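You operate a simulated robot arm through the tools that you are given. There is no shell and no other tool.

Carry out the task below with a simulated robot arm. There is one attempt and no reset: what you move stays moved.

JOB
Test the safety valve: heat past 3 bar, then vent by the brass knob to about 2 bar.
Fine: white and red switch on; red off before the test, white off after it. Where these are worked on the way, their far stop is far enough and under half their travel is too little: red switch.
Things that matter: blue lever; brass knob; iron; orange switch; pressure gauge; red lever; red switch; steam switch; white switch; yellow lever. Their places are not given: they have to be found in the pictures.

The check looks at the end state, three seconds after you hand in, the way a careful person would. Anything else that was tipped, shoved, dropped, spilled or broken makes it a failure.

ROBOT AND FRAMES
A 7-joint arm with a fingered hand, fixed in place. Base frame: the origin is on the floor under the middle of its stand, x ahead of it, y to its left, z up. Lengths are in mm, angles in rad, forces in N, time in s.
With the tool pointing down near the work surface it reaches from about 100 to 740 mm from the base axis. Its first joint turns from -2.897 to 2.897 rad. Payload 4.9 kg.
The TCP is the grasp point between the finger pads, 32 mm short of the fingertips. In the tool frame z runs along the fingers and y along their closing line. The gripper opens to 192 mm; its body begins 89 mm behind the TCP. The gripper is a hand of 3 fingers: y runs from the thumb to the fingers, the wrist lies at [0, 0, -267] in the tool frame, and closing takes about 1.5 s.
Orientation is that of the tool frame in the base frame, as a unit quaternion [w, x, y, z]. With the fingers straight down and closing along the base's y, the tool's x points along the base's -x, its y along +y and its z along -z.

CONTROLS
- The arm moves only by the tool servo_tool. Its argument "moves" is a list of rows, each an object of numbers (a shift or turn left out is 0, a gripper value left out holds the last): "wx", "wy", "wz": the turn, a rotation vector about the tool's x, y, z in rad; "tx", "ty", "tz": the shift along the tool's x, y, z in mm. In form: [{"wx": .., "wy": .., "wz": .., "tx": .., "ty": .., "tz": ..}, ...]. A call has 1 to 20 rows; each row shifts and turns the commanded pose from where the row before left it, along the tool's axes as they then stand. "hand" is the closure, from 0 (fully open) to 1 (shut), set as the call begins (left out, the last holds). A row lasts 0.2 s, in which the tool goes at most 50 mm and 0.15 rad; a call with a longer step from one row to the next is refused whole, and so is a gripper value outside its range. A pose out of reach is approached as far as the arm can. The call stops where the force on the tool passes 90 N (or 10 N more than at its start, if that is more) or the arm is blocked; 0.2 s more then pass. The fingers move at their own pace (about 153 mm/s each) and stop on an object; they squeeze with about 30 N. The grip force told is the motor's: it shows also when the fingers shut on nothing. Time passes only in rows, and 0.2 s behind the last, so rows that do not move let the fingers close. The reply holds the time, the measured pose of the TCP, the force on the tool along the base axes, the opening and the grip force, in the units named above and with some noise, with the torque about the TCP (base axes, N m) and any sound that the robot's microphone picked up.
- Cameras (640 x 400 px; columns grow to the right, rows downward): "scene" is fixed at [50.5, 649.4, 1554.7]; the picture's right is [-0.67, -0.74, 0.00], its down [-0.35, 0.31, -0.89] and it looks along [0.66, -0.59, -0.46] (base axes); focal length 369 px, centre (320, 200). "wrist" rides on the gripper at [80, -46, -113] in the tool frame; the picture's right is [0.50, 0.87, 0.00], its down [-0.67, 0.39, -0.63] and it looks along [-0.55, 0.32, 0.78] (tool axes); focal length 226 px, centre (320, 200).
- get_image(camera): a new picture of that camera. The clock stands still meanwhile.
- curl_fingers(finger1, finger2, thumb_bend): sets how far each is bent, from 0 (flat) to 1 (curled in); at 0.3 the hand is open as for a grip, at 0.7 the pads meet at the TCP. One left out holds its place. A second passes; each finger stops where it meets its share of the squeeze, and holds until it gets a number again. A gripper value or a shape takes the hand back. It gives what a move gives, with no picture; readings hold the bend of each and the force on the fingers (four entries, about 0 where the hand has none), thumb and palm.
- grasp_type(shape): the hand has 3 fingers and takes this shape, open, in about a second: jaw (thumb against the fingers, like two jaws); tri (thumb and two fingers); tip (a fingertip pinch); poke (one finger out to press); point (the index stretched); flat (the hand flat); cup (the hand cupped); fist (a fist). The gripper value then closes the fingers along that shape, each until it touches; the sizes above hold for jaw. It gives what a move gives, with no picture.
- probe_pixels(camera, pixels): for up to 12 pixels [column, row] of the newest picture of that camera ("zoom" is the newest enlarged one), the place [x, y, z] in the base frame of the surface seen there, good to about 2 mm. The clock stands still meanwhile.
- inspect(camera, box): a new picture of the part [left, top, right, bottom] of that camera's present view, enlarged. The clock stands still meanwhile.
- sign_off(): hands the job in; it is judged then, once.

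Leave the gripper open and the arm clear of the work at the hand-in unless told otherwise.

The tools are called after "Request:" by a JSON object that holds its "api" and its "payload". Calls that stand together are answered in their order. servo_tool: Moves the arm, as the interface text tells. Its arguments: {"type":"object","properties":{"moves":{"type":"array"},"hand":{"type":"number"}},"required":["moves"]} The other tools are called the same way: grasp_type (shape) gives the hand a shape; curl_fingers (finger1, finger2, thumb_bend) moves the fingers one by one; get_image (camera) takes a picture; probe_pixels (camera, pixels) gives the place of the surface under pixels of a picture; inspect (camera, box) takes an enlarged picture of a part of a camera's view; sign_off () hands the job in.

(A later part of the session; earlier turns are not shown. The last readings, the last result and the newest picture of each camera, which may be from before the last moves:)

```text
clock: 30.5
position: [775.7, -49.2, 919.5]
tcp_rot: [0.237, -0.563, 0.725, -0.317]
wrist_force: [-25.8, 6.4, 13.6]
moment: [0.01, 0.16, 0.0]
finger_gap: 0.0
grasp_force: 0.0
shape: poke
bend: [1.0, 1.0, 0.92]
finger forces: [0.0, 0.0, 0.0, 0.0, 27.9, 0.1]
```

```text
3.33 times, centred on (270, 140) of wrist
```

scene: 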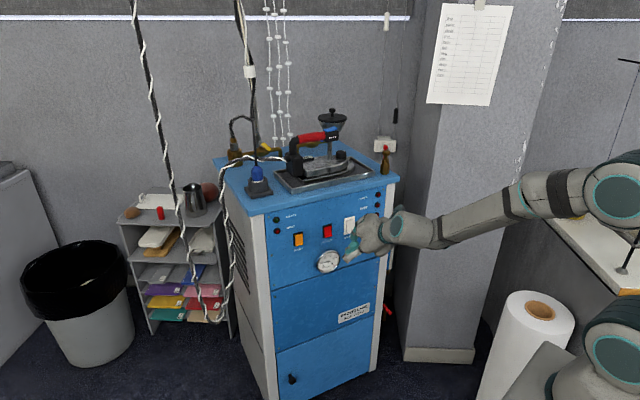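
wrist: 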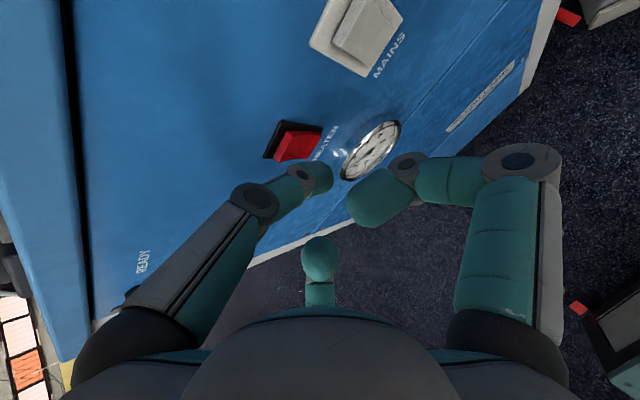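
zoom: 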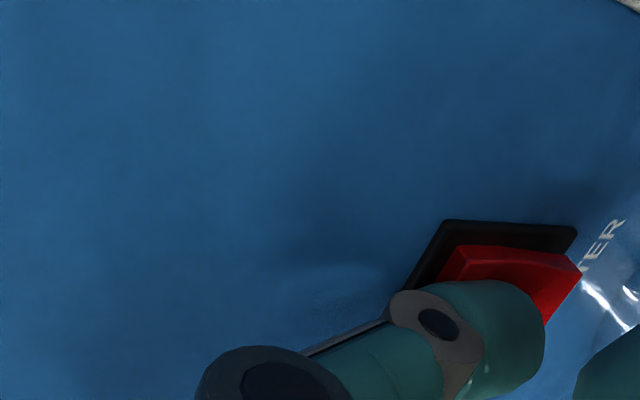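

HEAT is out, READY is lit, the gauge shows about 3.2–3.3 bar, and 28 N on the thumb. I'll withdraw 40 mm and check the red rocker.

Request:
{"api": "servo_tool", "payload": {"moves": [{"ty": 6.88, "tz": -7.26}, {"ty": 6.88, "tz": -7.26}, {"ty": 6.88, "tz": -7.26}, {"ty": 6.88, "tz": -7.26}]}}

Request:
{"api": "inspect", "payload": {"camera": "wrist", "box": [220, 60, 420, 200]}}

Request:
{"api": "inspect", "payload": {"camera": "scene", "box": [310, 240, 350, 280]}}

```text
clock: 31.5
position: [736.8, -40.0, 918.1]
tcp_rot: [0.237, -0.563, 0.726, -0.317]
wrist_force: [-0.2, 0.4, 0.0]
moment: [-0.03, 0.02, 0.01]
finger_gap: 0.1
grasp_force: 0.1
shape: poke
bend: [1.0, 1.0, 0.91]
finger forces: [0.0, 0.0, 0.0, 0.1, 0.1, 0.0]
```

```text
2.86 times, centred on (320, 130) of wrist
```

zoom: 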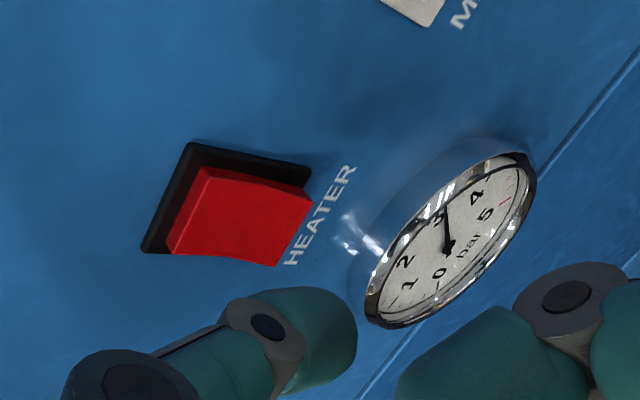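

```text
10.00 times, centred on (330, 260) of scene
```

zoom: 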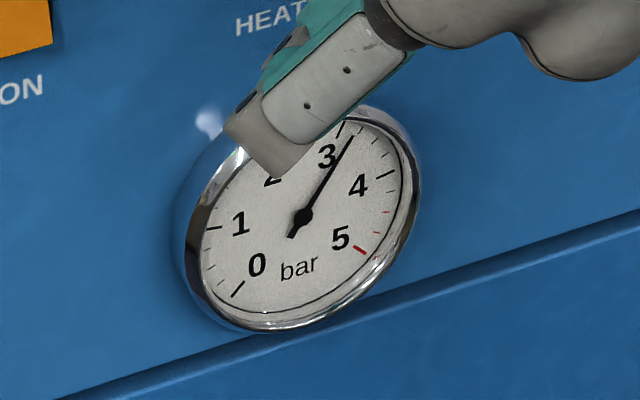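

Red is off again (lower half proud) and the gauge stands at about 3.25 bar. Now to the brass knob: I withdraw from the panel, rise above the cabinet height and shift right, still in front of the cabinet.

Request:
{"api": "servo_tool", "payload": {"moves": [{"tx": 4.5, "ty": -11.2, "tz": -32.2}, {"tx": 4.5, "ty": -11.2, "tz": -32.2}, {"tx": 4.5, "ty": -11.2, "tz": -32.2}, {"tx": 4.5, "ty": -11.2, "tz": -32.2}, {"tx": 4.5, "ty": -11.2, "tz": -32.2}, {"tx": 4.5, "ty": -11.2, "tz": -32.2}, {"tx": 25.1, "ty": -17.5, "tz": -2.9}, {"tx": 25.1, "ty": -17.5, "tz": -2.9}, {"tx": 25.1, "ty": -17.5, "tz": -2.9}, {"tx": 25.1, "ty": -17.5, "tz": -2.9}, {"tx": 25.1, "ty": -17.5, "tz": -2.9}, {"tx": 25.1, "ty": -17.5, "tz": -2.9}, {"wx": -0.1}, {"wx": -0.1}]}}

Request:
{"api": "get_image", "payload": {"camera": "scene"}}

Request:
{"api": "get_image", "payload": {"camera": "wrist"}}

```text
clock: 34.5
position: [659.6, -198.5, 1188.4]
tcp_rot: [0.176, -0.582, 0.756, -0.243]
wrist_force: [0.9, -0.6, -1.8]
moment: [-0.03, -0.07, -0.02]
finger_gap: 0.0
grasp_force: 0.1
shape: poke
bend: [1.0, 1.0, 0.91]
finger forces: [0.2, 0.1, 0.0, 0.1, 0.0, 0.0]
```

```text
taken
```

scene: 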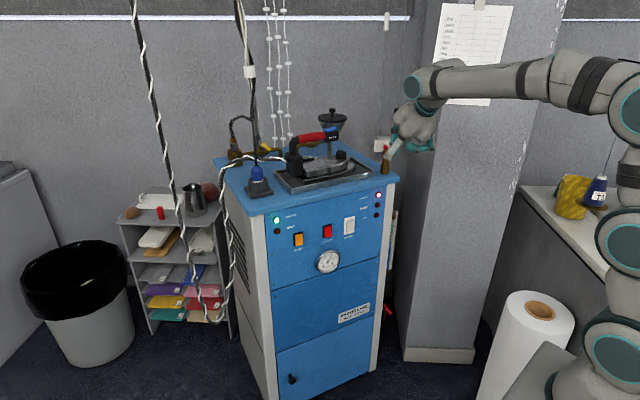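

```text
taken
```

wrist: 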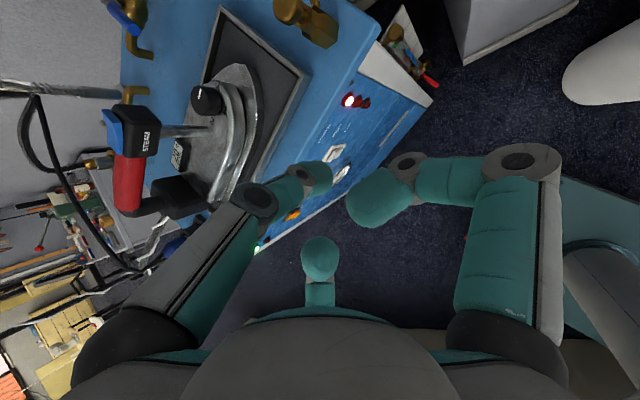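

All in reach; the gauge is free in the scene view. I look at the brass valve from the wrist camera at about (300,20) and read the gauge.

Request:
{"api": "inspect", "payload": {"camera": "wrist", "box": [250, 0, 370, 75]}}

Request:
{"api": "inspect", "payload": {"camera": "scene", "box": [310, 240, 350, 280]}}

Request:
{"api": "inspect", "payload": {"camera": "scene", "box": [350, 90, 450, 190]}}

```text
5.33 times, centred on (310, 38) of wrist
```

zoom: 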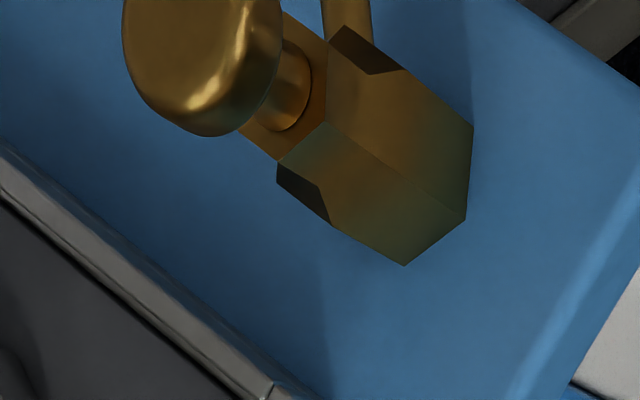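

```text
10.00 times, centred on (330, 260) of scene
```

zoom: 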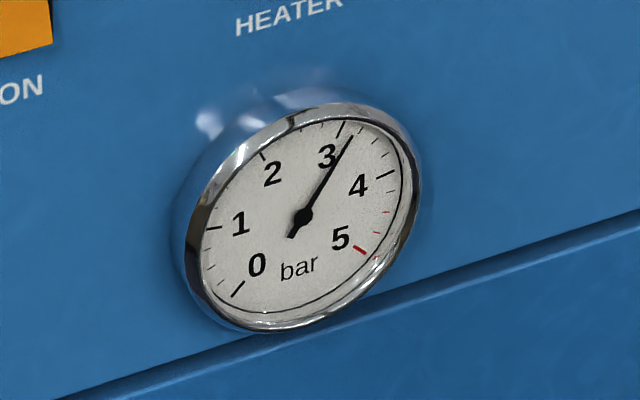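

```text
4.00 times, centred on (400, 140) of scene
```

zoom: 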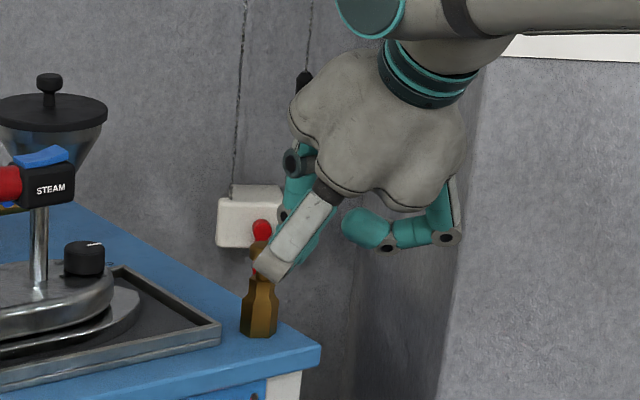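

The pressure holds at about 3.2 bar. I'll set the "tri" shape here, clear of everything, and look.

Request:
{"api": "grasp_type", "payload": {"shape": "tri"}}

Request:
{"api": "get_image", "payload": {"camera": "wrist"}}

Request:
{"api": "inspect", "payload": {"camera": "scene", "box": [350, 90, 450, 190]}}

```text
clock: 35.4
position: [659.5, -199.1, 1191.3]
tcp_rot: [0.178, -0.581, 0.755, -0.245]
wrist_force: [-0.2, -0.1, -0.5]
moment: [-0.01, 0.01, -0.06]
finger_gap: 191.9
grasp_force: 0.0
shape: tri
bend: [0.3, 0.3, 0.3]
finger forces: [0.0, 0.0, 0.0, 0.0, 0.0, 0.0]
```

```text
taken
```

wrist: 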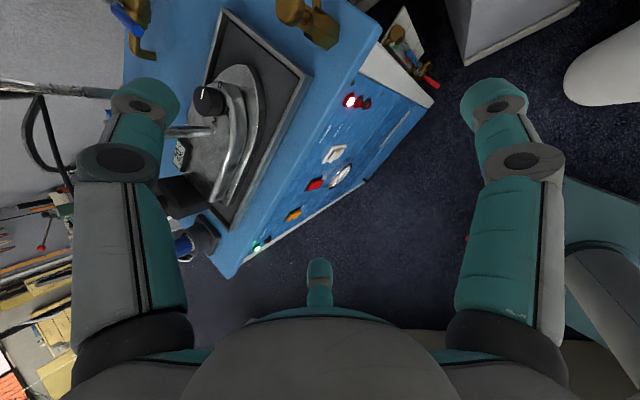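

```text
4.00 times, centred on (400, 140) of scene
```

zoom: 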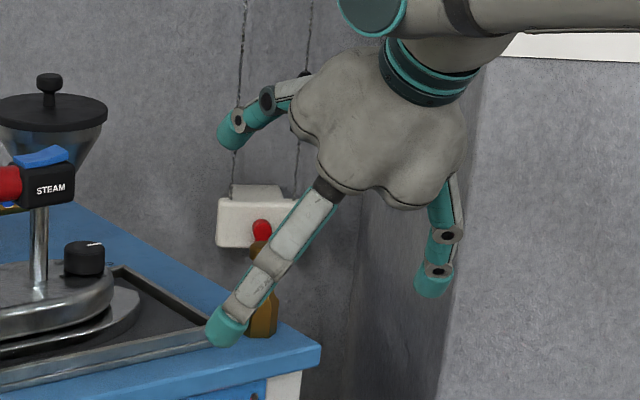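

"Tri" opens all three fingers at 120° around the TCP, fit for the round cap. I'll close partly (0.65) and tilt 0.1 rad more downward here, then look.

Request:
{"api": "servo_tool", "payload": {"hand": 0.65, "moves": [{"wx": -0.05}, {"wx": -0.05}, {}, {}, {}, {}]}}

Request:
{"api": "get_image", "payload": {"camera": "wrist"}}

Request:
{"api": "inspect", "payload": {"camera": "scene", "box": [350, 90, 450, 190]}}

```text
clock: 36.8
position: [659.2, -191.3, 1191.0]
tcp_rot: [0.148, -0.589, 0.767, -0.208]
wrist_force: [0.3, -0.6, -0.1]
moment: [0.02, -0.01, -0.01]
finger_gap: 67.5
grasp_force: 0.0
shape: tri
bend: [0.44, 0.44, 0.7]
finger forces: [0.0, 0.0, 0.1, 0.0, 0.0, 0.0]
out of reach, approached as far as the arm can: row 1, 2
```

```text
taken
```

wrist: 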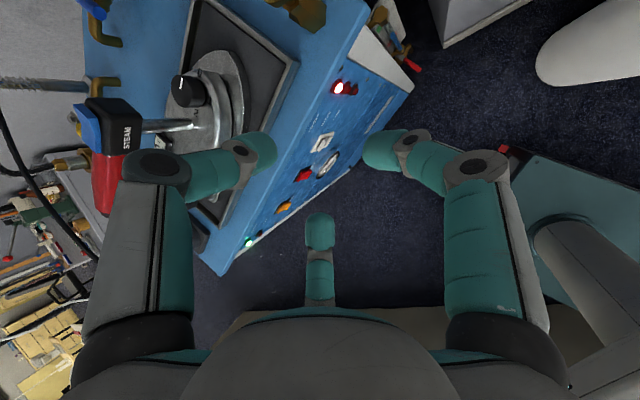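

```text
4.00 times, centred on (400, 140) of scene
```

zoom: 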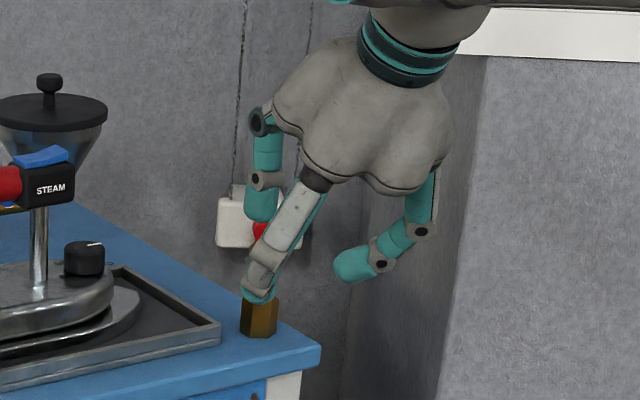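

The arm again reports a limit at this roll with the steeper tilt, so I'll roll part of the way back (+0.45 rad) to see if that relieves it; the three-finger grip does not depend on roll.

Request:
{"api": "servo_tool", "payload": {"moves": [{"wz": 0.15}, {"wz": 0.15}, {"wz": 0.15}]}}

```text
clock: 37.6
position: [660.0, -192.5, 1189.6]
tcp_rot: [0.192, -0.407, 0.878, -0.166]
wrist_force: [0.5, 0.6, 0.3]
moment: [0.01, -0.02, 0.0]
finger_gap: 67.5
grasp_force: 0.0
shape: tri
bend: [0.44, 0.44, 0.7]
finger forces: [0.0, 0.0, 0.0, 0.1, 0.1, 0.0]
```

No limit now. I roll 0.6 rad further (one finger then faces me, two beyond the knob), and move to a point about 70 mm back from the knob along the tool axis.

Request:
{"api": "servo_tool", "payload": {"moves": [{"wz": 0.149}, {"wz": 0.149}, {"wz": 0.149}, {"wz": 0.149}, {"tx": -6.9, "ty": -21.2, "tz": 9.9}, {"tx": -6.9, "ty": -21.2, "tz": 9.9}, {"tx": -6.9, "ty": -21.2, "tz": 9.9}, {"tx": -6.9, "ty": -21.2, "tz": 9.9}, {"tx": -6.9, "ty": -21.2, "tz": 9.9}]}}

Request:
{"api": "get_image", "payload": {"camera": "wrist"}}

Request:
{"api": "get_image", "payload": {"camera": "scene"}}

```text
clock: 39.6
position: [735.2, -288.8, 1188.9]
tcp_rot: [0.233, -0.132, 0.958, -0.102]
wrist_force: [-0.6, 0.5, 0.5]
moment: [0.01, 0.06, 0.02]
finger_gap: 67.4
grasp_force: 0.1
shape: tri
bend: [0.44, 0.44, 0.7]
finger forces: [0.0, 0.1, 0.0, 0.0, 0.0, 0.0]
```

```text
taken
```

wrist: 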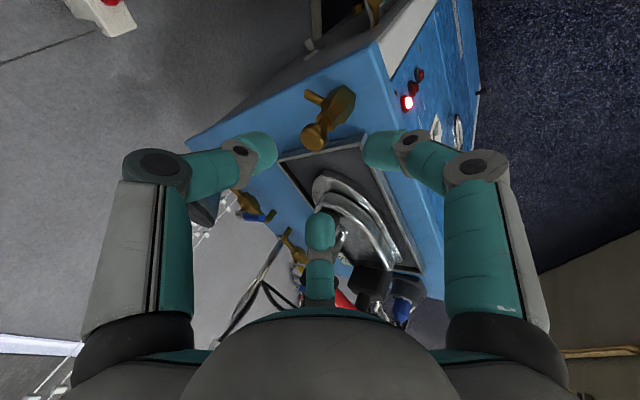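

```text
taken
```

scene: 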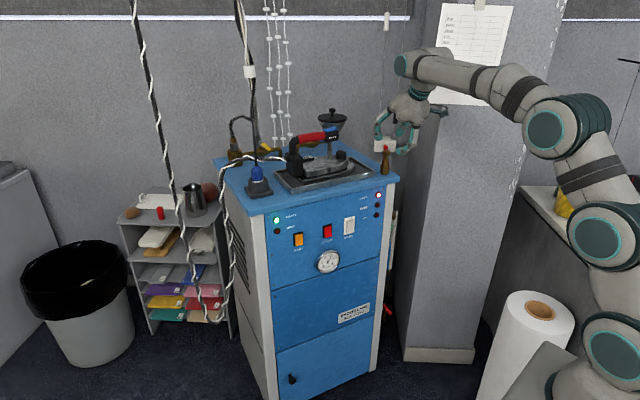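

The knob shows at wrist pixel (314,136), right ahead between the fingers. I'll enlarge and probe it.

Request:
{"api": "inspect", "payload": {"camera": "wrist", "box": [240, 60, 400, 260]}}

Request:
{"api": "probe_pixels", "payload": {"camera": "wrist", "pixels": [[312, 138], [318, 130], [304, 133], [322, 140], [327, 122], [333, 108], [342, 95], [314, 98], [265, 150], [378, 150], [320, 228]]}}

Request:
{"api": "inspect", "payload": {"camera": "scene", "box": [360, 80, 440, 180]}}

```text
2.00 times, centred on (320, 160) of wrist
```

zoom: 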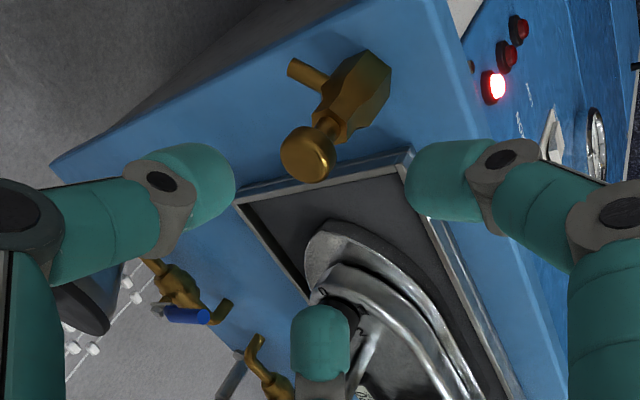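

```text
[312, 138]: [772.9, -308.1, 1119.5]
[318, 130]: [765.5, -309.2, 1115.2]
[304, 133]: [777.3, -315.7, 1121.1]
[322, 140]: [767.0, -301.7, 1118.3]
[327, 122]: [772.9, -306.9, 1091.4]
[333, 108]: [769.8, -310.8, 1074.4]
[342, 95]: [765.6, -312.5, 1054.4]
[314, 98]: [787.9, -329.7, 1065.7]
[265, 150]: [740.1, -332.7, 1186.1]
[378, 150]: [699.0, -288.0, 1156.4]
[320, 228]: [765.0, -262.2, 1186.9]
```

```text
4.00 times, centred on (400, 130) of scene
```

zoom: 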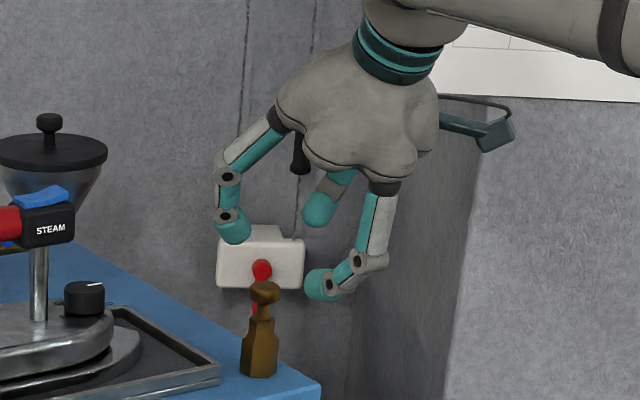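

Better fix on the cap: centre about (778, -307, 1114), radius 13 mm, with the hexagon's shoulder at z≈1093. To keep fingertips off that shoulder, I roll another 60° (one finger beyond, two on my side), centre on the stem and advance to 40 mm short.

Request:
{"api": "servo_tool", "payload": {"moves": [{"wz": 0.1496}, {"wz": 0.1496}, {"wz": 0.1496}, {"wz": 0.1496}, {"wz": 0.1496}, {"wz": 0.1496}, {"wz": 0.1496}, {"tx": -3, "ty": -1.9, "tz": 17}, {"tx": -3, "ty": -1.8, "tz": 17}]}}

Request:
{"api": "get_image", "payload": {"camera": "wrist"}}

Request:
{"api": "inspect", "payload": {"camera": "scene", "box": [360, 80, 440, 180]}}

```text
clock: 41.6
position: [751.9, -299.4, 1160.8]
tcp_rot: [0.253, 0.366, 0.895, 0.028]
wrist_force: [-0.8, -0.1, -0.4]
moment: [0.01, 0.04, 0.04]
finger_gap: 67.7
grasp_force: 0.1
shape: tri
bend: [0.44, 0.44, 0.7]
finger forces: [0.0, 0.0, 0.0, 0.1, 0.1, 0.0]
```

```text
taken
```

wrist: 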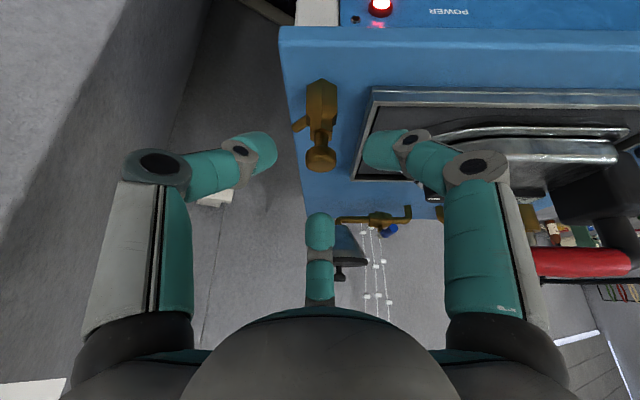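

```text
4.00 times, centred on (400, 130) of scene
```

zoom: 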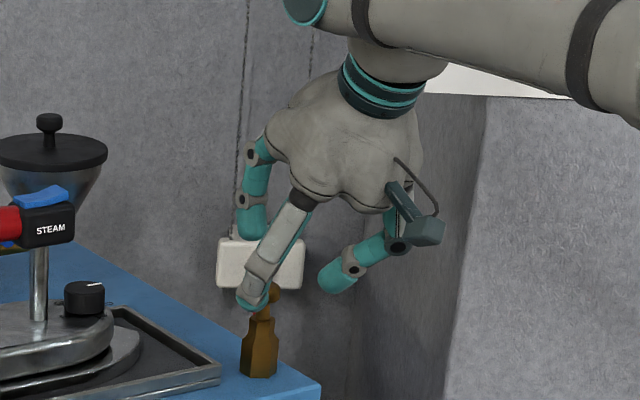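

The knob is centred at wrist pixel (320,158). I'll probe it once more to correct the remaining offset.

Request:
{"api": "inspect", "payload": {"camera": "wrist", "box": [270, 70, 370, 190]}}

Request:
{"api": "probe_pixels", "payload": {"camera": "wrist", "pixels": [[320, 162], [320, 155], [309, 160], [332, 160], [320, 168], [320, 138], [320, 125], [320, 100], [310, 125], [331, 125]]}}

```text
3.33 times, centred on (320, 130) of wrist
```

zoom: 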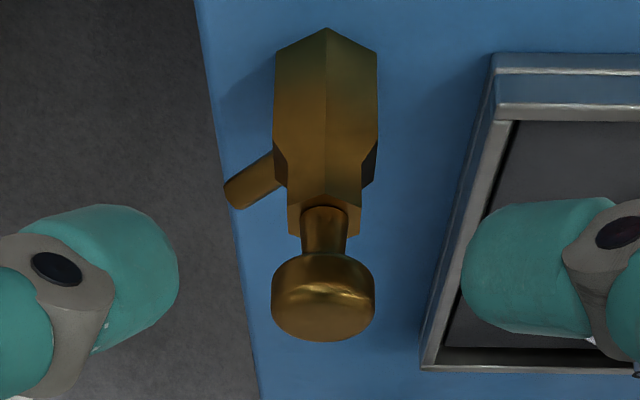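

```text
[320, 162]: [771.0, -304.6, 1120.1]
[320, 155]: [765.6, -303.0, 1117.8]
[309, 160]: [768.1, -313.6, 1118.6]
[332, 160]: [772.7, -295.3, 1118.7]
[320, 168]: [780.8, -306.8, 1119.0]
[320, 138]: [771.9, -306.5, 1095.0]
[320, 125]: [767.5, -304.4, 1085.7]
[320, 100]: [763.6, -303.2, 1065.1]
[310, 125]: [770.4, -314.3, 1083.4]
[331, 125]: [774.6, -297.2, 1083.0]
```

The cap's centre is refined to (776, -306, 1115), radius 11 mm. I'm within 1 mm laterally, so I advance 38 mm along the tool axis to bring the fingers around the cap.

Request:
{"api": "servo_tool", "payload": {"moves": [{"tx": 0.8, "tz": 9.5}, {"tz": 9.5}, {"tz": 9.5}, {"tz": 9.5}]}}

Request:
{"api": "get_image", "payload": {"camera": "wrist"}}

Request:
{"api": "inspect", "payload": {"camera": "scene", "box": [350, 100, 430, 190]}}

```text
clock: 42.6
position: [770.1, -304.6, 1127.0]
tcp_rot: [0.252, 0.365, 0.896, 0.027]
wrist_force: [-0.8, 0.4, 0.2]
moment: [0.0, 0.02, 0.04]
finger_gap: 67.8
grasp_force: 0.0
shape: tri
bend: [0.44, 0.44, 0.7]
finger forces: [0.0, 0.0, 0.0, 0.0, 0.0, 0.0]
```

```text
taken
```

wrist: 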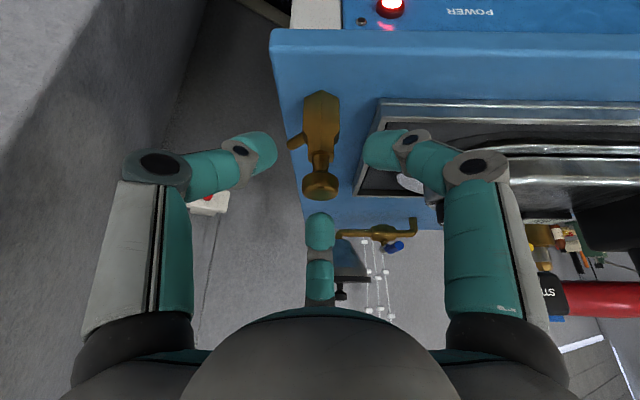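

```text
4.44 times, centred on (390, 145) of scene
```

zoom: 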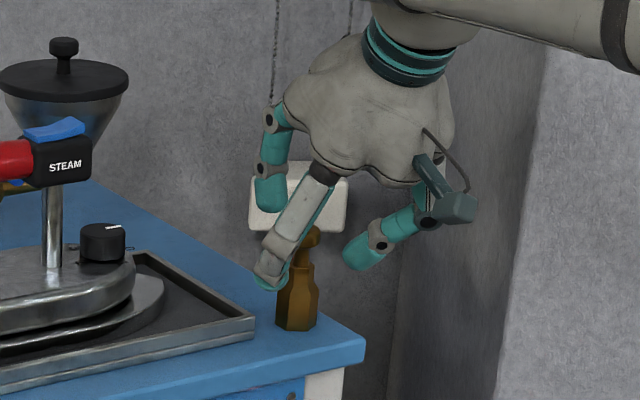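

The cap sits between the three fingers. Now I close the hand on it without moving the arm.

Request:
{"api": "servo_tool", "payload": {"hand": 1.0, "moves": [{}, {}, {}, {}, {}]}}

Request:
{"api": "get_image", "payload": {"camera": "wrist"}}

Request:
{"api": "get_image", "payload": {"camera": "scene"}}

Request:
{"api": "inspect", "payload": {"camera": "scene", "box": [350, 100, 430, 190]}}

```text
clock: 43.8
position: [770.8, -303.4, 1126.4]
tcp_rot: [0.252, 0.365, 0.896, 0.028]
wrist_force: [7.2, -2.6, -2.3]
moment: [-0.03, -0.26, 0.0]
finger_gap: 15.6
grasp_force: 30.2
shape: tri
bend: [0.74, 0.74, 0.68]
finger forces: [23.2, 27.1, 0.0, 0.0, 22.7, 0.0]
```

```text
taken
```

wrist: 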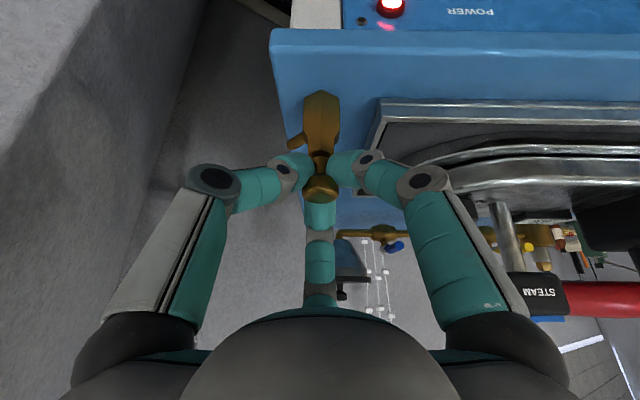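

```text
taken
```

scene: 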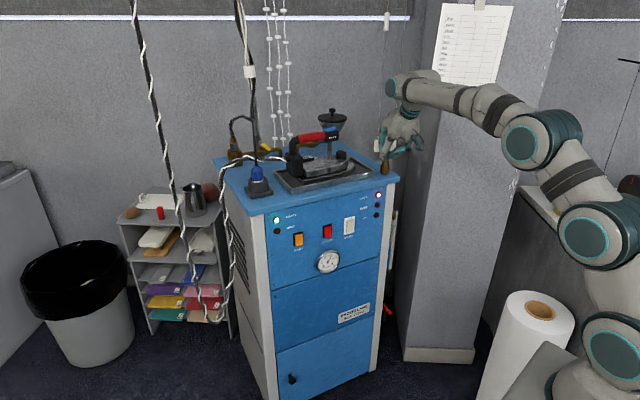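

```text
4.44 times, centred on (390, 145) of scene
```

zoom: 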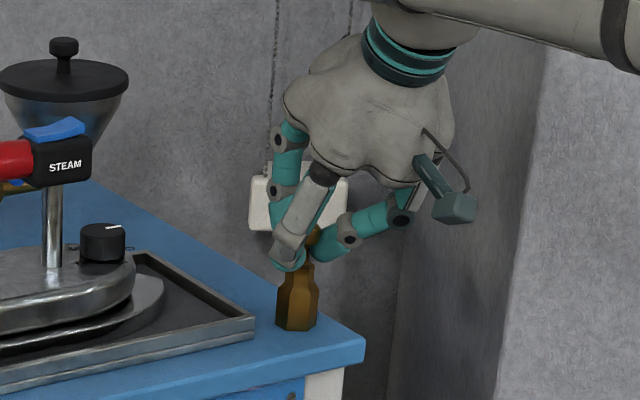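

A firm grip, 23–27 N on each finger, near fingers under the cap. I pull straight up 3 mm and listen for steam.

Request:
{"api": "servo_tool", "payload": {"moves": [{"tx": -0.65, "ty": 0.35, "tz": -1.3}, {"tx": -0.65, "ty": 0.35, "tz": -1.3}]}}

Request:
{"api": "inspect", "payload": {"camera": "scene", "box": [310, 240, 350, 280]}}

Request:
{"api": "inspect", "payload": {"camera": "wrist", "box": [270, 70, 370, 220]}}

```text
clock: 44.4
position: [769.8, -304.0, 1128.8]
tcp_rot: [0.253, 0.365, 0.896, 0.028]
wrist_force: [10.0, -3.1, -2.8]
moment: [-0.03, -0.21, 0.08]
finger_gap: 15.7
grasp_force: 29.9
shape: tri
bend: [0.74, 0.74, 0.68]
finger forces: [23.6, 28.3, 0.2, 0.0, 22.5, 0.0]
```

```text
10.00 times, centred on (330, 260) of scene
```

zoom: 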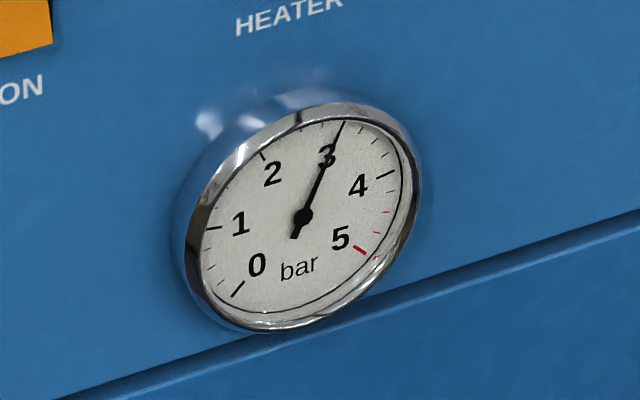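

```text
2.67 times, centred on (320, 145) of wrist
```

zoom: 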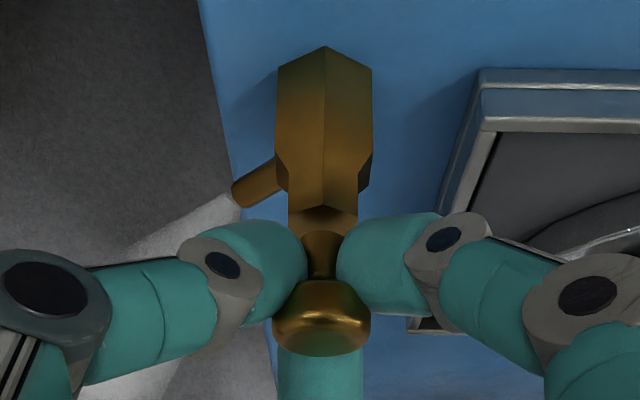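

Steam leaves the outlet stub and the gauge falls, now about 3.0 bar: pulling up is right. I hold for 0.6 s and read again.

Request:
{"api": "servo_tool", "payload": {"moves": [{}, {}]}}

Request:
{"api": "inspect", "payload": {"camera": "scene", "box": [310, 240, 350, 280]}}

```text
clock: 45.0
position: [770.5, -303.4, 1129.3]
tcp_rot: [0.252, 0.364, 0.896, 0.028]
wrist_force: [10.3, -3.1, -3.7]
moment: [-0.03, -0.22, 0.03]
finger_gap: 15.5
grasp_force: 30.2
shape: tri
bend: [0.74, 0.74, 0.68]
finger forces: [23.7, 28.5, 0.0, 0.0, 22.4, 0.1]
```

```text
10.00 times, centred on (330, 260) of scene
```

zoom: 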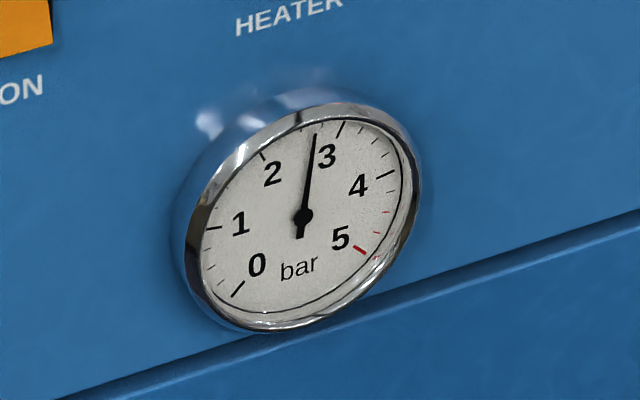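

About 2.65 bar, falling some 0.55 bar/s. I hold 0.4 s more and read.

Request:
{"api": "servo_tool", "payload": {"moves": [{}]}}

Request:
{"api": "inspect", "payload": {"camera": "scene", "box": [310, 240, 350, 280]}}

```text
clock: 45.4
position: [769.3, -305.1, 1128.2]
tcp_rot: [0.252, 0.366, 0.896, 0.027]
wrist_force: [10.7, -1.8, -4.9]
moment: [-0.02, -0.24, 0.06]
finger_gap: 15.5
grasp_force: 30.0
shape: tri
bend: [0.74, 0.74, 0.68]
finger forces: [23.8, 28.4, 0.0, 0.0, 22.4, 0.0]
```

```text
10.00 times, centred on (330, 260) of scene
```

zoom: 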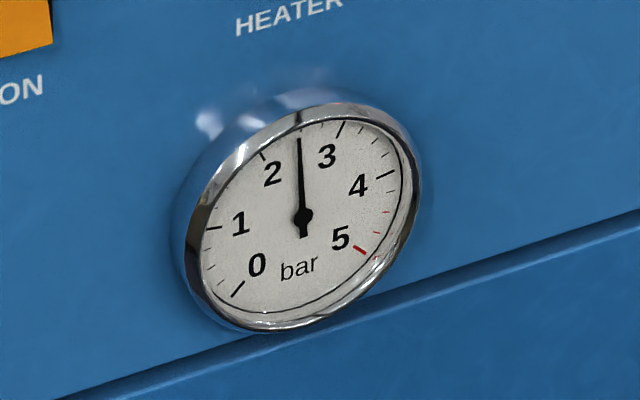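

About 2.45 bar. I hold 0.4 s and then lower the knob back down by the same 2.5 mm in the same call.

Request:
{"api": "servo_tool", "payload": {"moves": [{}, {}, {"tx": 0.6, "ty": -0.33, "tz": 1.2}, {"tx": 0.7, "ty": -0.37, "tz": 1.4}]}}

Request:
{"api": "inspect", "payload": {"camera": "scene", "box": [310, 240, 350, 280]}}

Request:
{"api": "inspect", "payload": {"camera": "wrist", "box": [220, 70, 370, 220]}}

```text
clock: 46.4
position: [769.9, -304.2, 1127.3]
tcp_rot: [0.254, 0.365, 0.895, 0.028]
wrist_force: [12.1, -2.0, -2.5]
moment: [-0.08, -0.26, 0.07]
finger_gap: 15.6
grasp_force: 30.4
shape: tri
bend: [0.74, 0.74, 0.68]
finger forces: [23.8, 29.3, 0.0, 0.0, 21.8, 0.0]
```

```text
10.00 times, centred on (330, 260) of scene
```

zoom: 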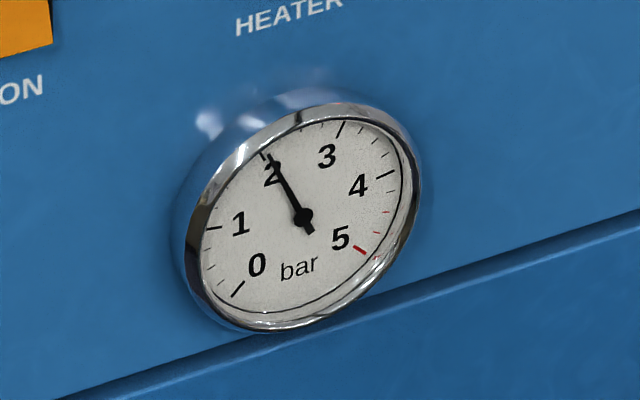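

```text
2.67 times, centred on (295, 145) of wrist
```

zoom: 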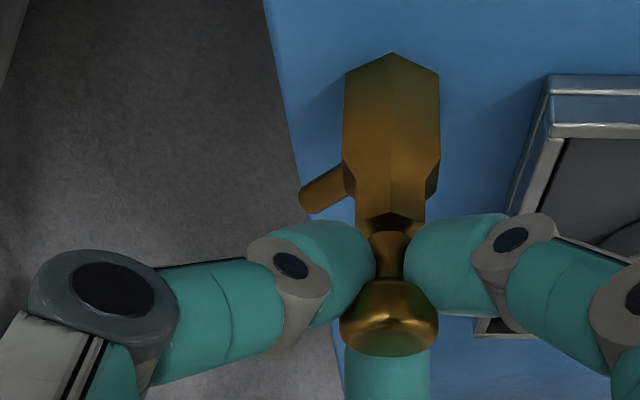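

The gauge stands at about 2.0 bar and the steam plume is gone. I set the knob down 1 mm more and open the hand to about 0.65 to let go.

Request:
{"api": "servo_tool", "payload": {"hand": 0.65, "moves": [{"tx": 0.3, "ty": -0.2, "tz": 0.6}]}}

Request:
{"api": "inspect", "payload": {"camera": "scene", "box": [310, 240, 350, 280]}}

Request:
{"api": "inspect", "payload": {"camera": "wrist", "box": [220, 70, 370, 220]}}

```text
clock: 46.8
position: [768.1, -304.5, 1126.8]
tcp_rot: [0.252, 0.365, 0.896, 0.028]
wrist_force: [-0.7, 0.6, 0.5]
moment: [0.0, -0.01, 0.0]
finger_gap: 66.0
grasp_force: 0.1
shape: tri
bend: [0.45, 0.45, 0.7]
finger forces: [0.0, 0.0, 0.0, 0.0, 0.0, 0.1]
```

```text
10.00 times, centred on (330, 260) of scene
```

zoom: 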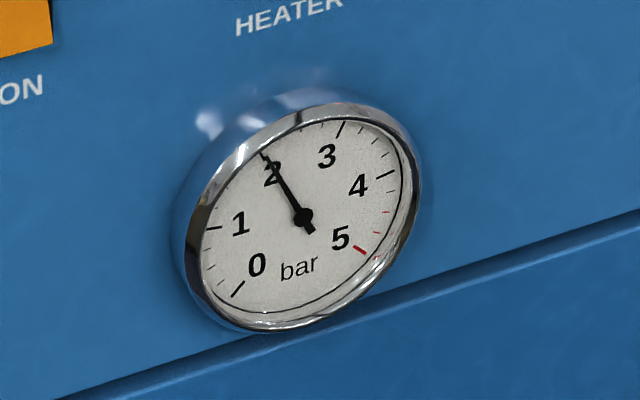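

```text
2.67 times, centred on (295, 145) of wrist
```

zoom: 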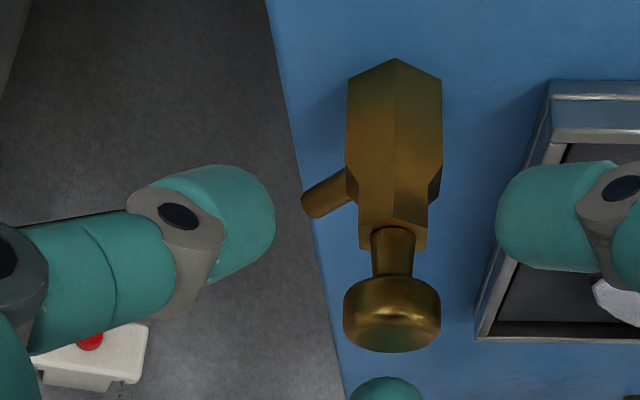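

Released, no steam, needle right at 2 bar. I retract 76 mm along the tool axis and check that the pressure holds.

Request:
{"api": "servo_tool", "payload": {"moves": [{"tz": -15}, {"tz": -20}, {"tz": -20}, {"tz": -21}]}}

Request:
{"api": "inspect", "payload": {"camera": "scene", "box": [310, 240, 350, 280]}}

Request:
{"api": "get_image", "payload": {"camera": "wrist"}}

Request:
{"api": "get_image", "payload": {"camera": "scene"}}

```text
clock: 47.8
position: [733.2, -294.2, 1192.2]
tcp_rot: [0.252, 0.365, 0.896, 0.028]
wrist_force: [0.2, -0.4, -0.1]
moment: [-0.02, 0.0, 0.0]
finger_gap: 67.0
grasp_force: 0.0
shape: tri
bend: [0.45, 0.45, 0.7]
finger forces: [0.1, 0.1, 0.0, 0.0, 0.0, 0.1]
```

```text
10.00 times, centred on (330, 260) of scene
```

zoom: 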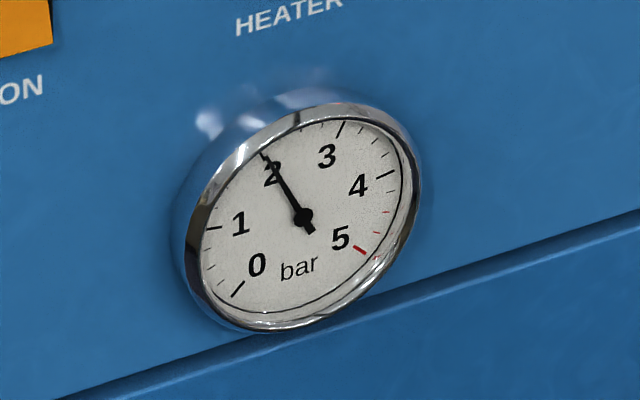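

```text
taken
```

wrist: 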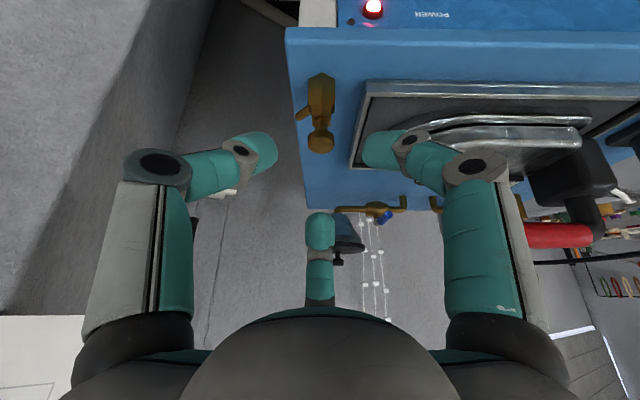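

```text
taken
```

scene: 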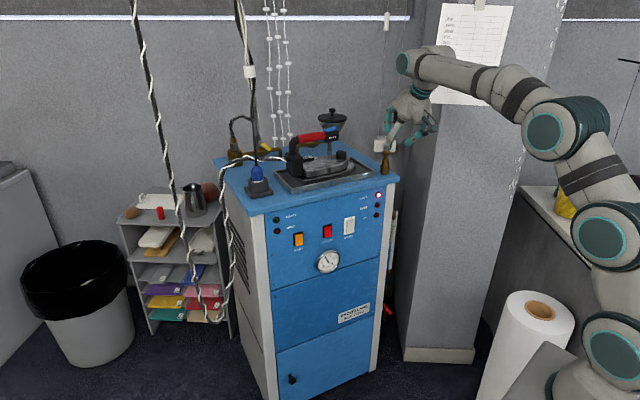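

Pressure holds at 2.0 bar with the knob closed. Next is switching white off. I back off to the front of the cabinet and raise the tool tilt to about 43° below horizontal, then roll back to the thumb-up posture.

Request:
{"api": "servo_tool", "payload": {"moves": [{"tx": 28.9, "ty": 2.75, "tz": -15.9}, {"tx": 28.9, "ty": 2.75, "tz": -15.9}, {"tx": 28.9, "ty": 2.75, "tz": -15.9}, {"tx": 28.9, "ty": 2.75, "tz": -15.9}, {"wx": -0.05, "wy": -0.087}, {"wx": -0.05, "wy": -0.087}, {"wx": -0.05, "wy": -0.087}]}}

Request:
{"api": "servo_tool", "payload": {"moves": [{"wz": -0.1496}, {"wz": -0.1496}, {"wz": -0.1496}, {"wz": -0.1496}, {"wz": -0.1496}, {"wz": -0.1496}, {"wz": -0.1496}, {"wz": -0.1496}, {"wz": -0.1496}, {"wz": -0.1496}, {"wz": -0.1496}, {"wz": -0.1496}, {"wz": -0.1496}, {"wz": -0.1496}]}}

Request:
{"api": "grasp_type", "payload": {"shape": "poke"}}

Request:
{"api": "get_image", "payload": {"camera": "wrist"}}

Request:
{"api": "get_image", "payload": {"camera": "scene"}}

```text
clock: 49.4
position: [641.8, -199.8, 1200.0]
tcp_rot: [0.394, 0.346, 0.85, 0.047]
wrist_force: [-0.1, -0.8, 0.4]
moment: [-0.01, -0.01, -0.01]
finger_gap: 67.0
grasp_force: 0.1
shape: tri
bend: [0.44, 0.44, 0.7]
finger forces: [0.0, 0.0, 0.1, 0.0, 0.0, 0.0]
```

```text
clock: 52.4
position: [639.9, -199.7, 1200.8]
tcp_rot: [0.236, -0.565, 0.724, -0.318]
wrist_force: [0.6, -1.0, -0.3]
moment: [0.0, -0.01, 0.03]
finger_gap: 67.0
grasp_force: 0.1
shape: tri
bend: [0.44, 0.44, 0.7]
finger forces: [0.0, 0.0, 0.0, 0.1, 0.1, 0.0]
```

```text
clock: 53.3
position: [640.4, -199.8, 1200.4]
tcp_rot: [0.237, -0.563, 0.725, -0.318]
wrist_force: [-0.3, 0.0, 0.1]
moment: [0.0, 0.0, 0.02]
finger_gap: 0.0
grasp_force: 0.0
shape: poke
bend: [1.0, 1.0, 0.91]
finger forces: [0.0, 0.0, 0.1, 0.0, 0.0, 0.0]
```

```text
taken
```

wrist: 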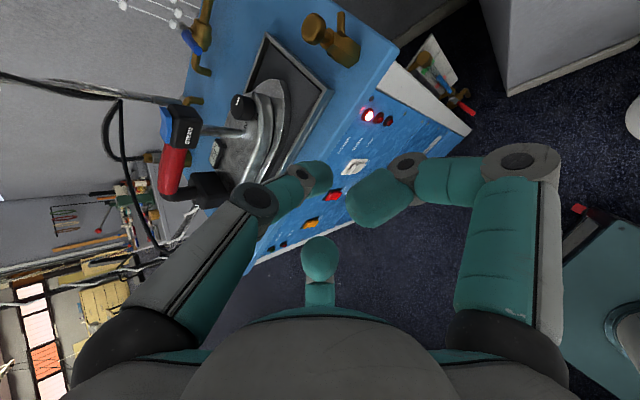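

```text
taken
```

scene: 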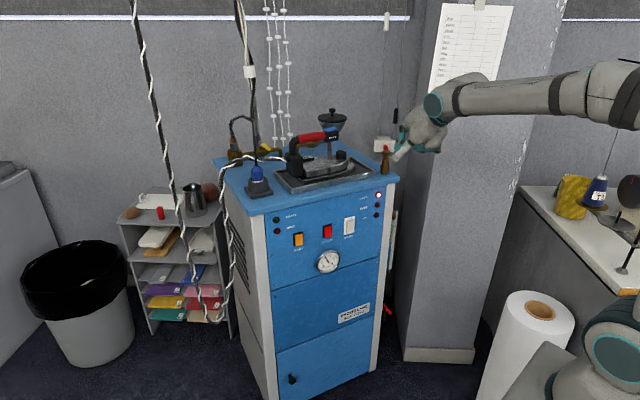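

The posture is back to the one used for pressing. I come down in front of the panel to about 35 mm before the white rocker's upper half.

Request:
{"api": "servo_tool", "payload": {"moves": [{"tx": -12, "ty": 25.1, "tz": 21.9}, {"tx": -12, "ty": 25.1, "tz": 21.9}, {"tx": -12, "ty": 25.1, "tz": 21.9}, {"tx": -12, "ty": 25.1, "tz": 21.9}, {"tx": -12, "ty": 25.1, "tz": 21.9}, {"tx": -12, "ty": 25.1, "tz": 21.9}, {"tx": -6, "ty": 4.5, "tz": 25.1}, {"tx": -6, "ty": 4.5, "tz": 25.1}, {"tx": -6, "ty": 4.5, "tz": 25.1}, {"tx": -6, "ty": 4.5, "tz": 25.1}]}}

Request:
{"api": "get_image", "payload": {"camera": "wrist"}}

Request:
{"api": "inspect", "payload": {"camera": "scene", "box": [270, 175, 400, 280]}}

```text
clock: 55.5
position: [716.8, -125.1, 917.4]
tcp_rot: [0.237, -0.564, 0.725, -0.317]
wrist_force: [-0.4, -0.8, 0.5]
moment: [0.04, -0.01, 0.01]
finger_gap: 0.0
grasp_force: 0.0
shape: poke
bend: [1.0, 1.0, 0.91]
finger forces: [0.0, 0.0, 0.0, 0.0, 0.0, 0.0]
```

```text
taken
```

wrist: 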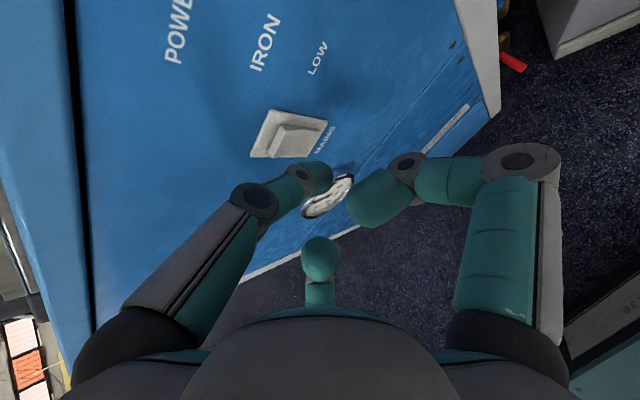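

```text
3.81 times, centred on (335, 228) of scene
```

zoom: 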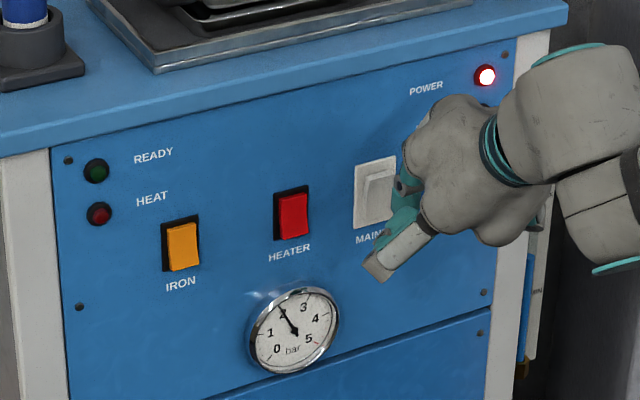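

Red is off, gauge 2.0 bar, POWER still lit. I advance about 28 mm and then press the upper half of white in 2 mm rows.

Request:
{"api": "servo_tool", "payload": {"moves": [{"ty": -4.13, "tz": 4.35}, {"ty": -4.13, "tz": 4.35}, {"ty": -4.13, "tz": 4.35}, {"ty": -4.13, "tz": 4.35}, {"ty": -2.75, "tz": 2.9}, {"ty": -1.38, "tz": 1.45}, {"ty": -1.38, "tz": 1.45}, {"ty": -1.38, "tz": 1.45}, {"ty": -1.38, "tz": 1.45}]}}

Request:
{"api": "inspect", "payload": {"camera": "scene", "box": [270, 165, 400, 270]}}

Request:
{"api": "inspect", "payload": {"camera": "wrist", "box": [200, 70, 360, 200]}}

```text
clock: 57.5
position: [749.6, -133.3, 917.5]
tcp_rot: [0.237, -0.564, 0.725, -0.317]
wrist_force: [-3.9, 1.8, 0.8]
moment: [0.01, 0.05, 0.0]
finger_gap: 0.0
grasp_force: 0.1
shape: poke
bend: [1.0, 1.0, 0.91]
finger forces: [0.1, 0.0, 0.0, 0.0, 4.2, 0.1]
```

```text
3.81 times, centred on (335, 218) of scene
```

zoom: 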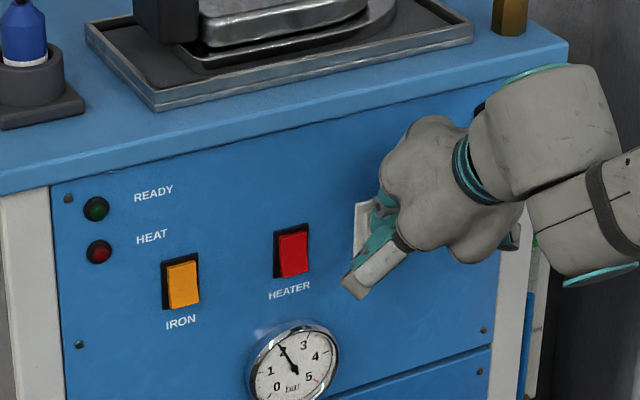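

```text
3.08 times, centred on (280, 135) of wrist
```

zoom: 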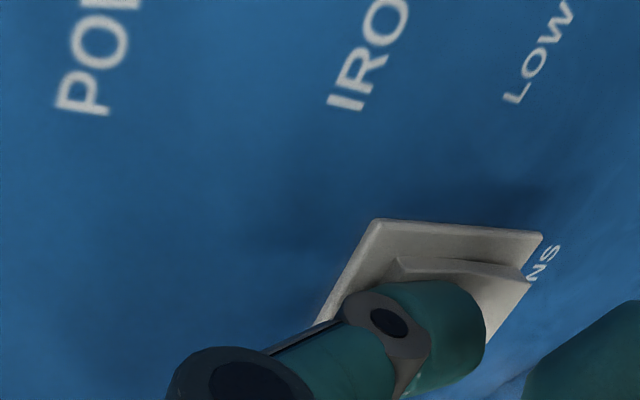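

Contact (4 N) but not yet through. I press 5 mm further in small rows.

Request:
{"api": "servo_tool", "payload": {"moves": [{"ty": -1.03, "tz": 1.09}, {"ty": -1.03, "tz": 1.09}, {"ty": -1.03, "tz": 1.09}, {"ty": -0.5, "tz": 0.5}]}}

Request:
{"api": "inspect", "payload": {"camera": "wrist", "box": [200, 70, 360, 200]}}

```text
clock: 58.5
position: [755.1, -134.1, 919.4]
tcp_rot: [0.237, -0.564, 0.724, -0.317]
wrist_force: [-26.9, 6.0, 14.0]
moment: [0.05, 0.21, -0.06]
finger_gap: 0.2
grasp_force: 0.0
shape: poke
bend: [1.0, 1.0, 0.92]
finger forces: [0.0, 0.0, 0.1, 0.0, 29.7, 0.0]
```

```text
3.08 times, centred on (280, 135) of wrist
```

zoom: 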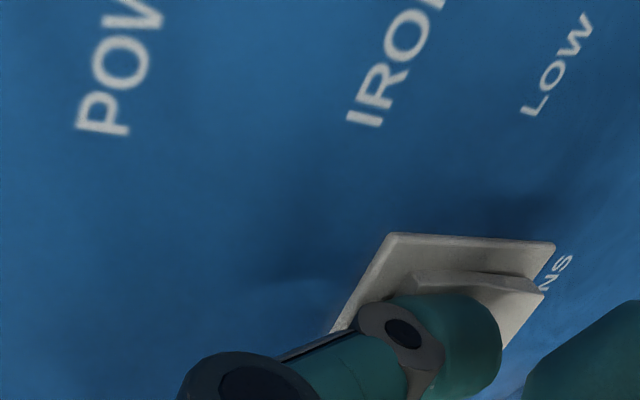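

The force rose to 30 N, the same as at red's stop. I withdraw 55 mm and look at lamp and rocker.

Request:
{"api": "servo_tool", "payload": {"moves": [{"ty": 6.88, "tz": -7.26}, {"ty": 6.88, "tz": -7.26}, {"ty": 6.88, "tz": -7.26}, {"ty": 10.3, "tz": -10.9}, {"ty": 10.3, "tz": -10.9}]}}

Request:
{"api": "get_image", "payload": {"camera": "wrist"}}

Request:
{"api": "inspect", "payload": {"camera": "scene", "box": [270, 165, 400, 270]}}

```text
clock: 59.7
position: [696.6, -120.0, 916.6]
tcp_rot: [0.237, -0.564, 0.725, -0.317]
wrist_force: [-0.3, 0.4, -0.7]
moment: [0.0, 0.05, -0.04]
finger_gap: 0.1
grasp_force: 0.0
shape: poke
bend: [1.0, 1.0, 0.91]
finger forces: [0.0, 0.0, 0.1, 0.0, 0.1, 0.0]
```

```text
taken
```

wrist: 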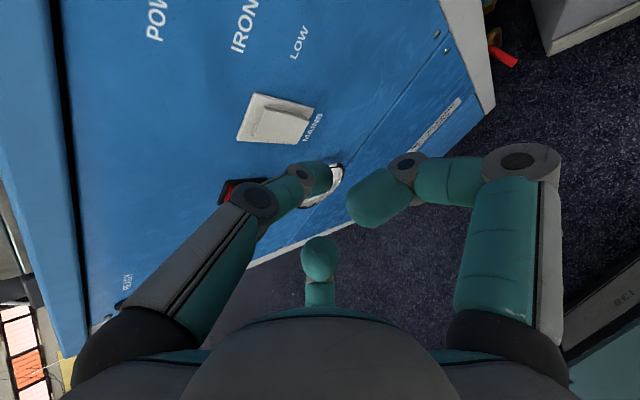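

```text
3.81 times, centred on (335, 218) of scene
```

zoom: 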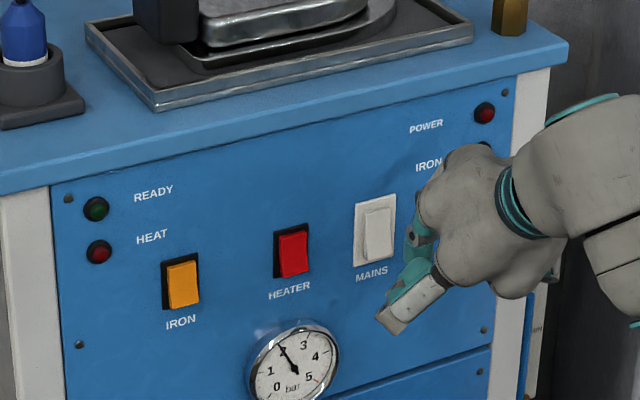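

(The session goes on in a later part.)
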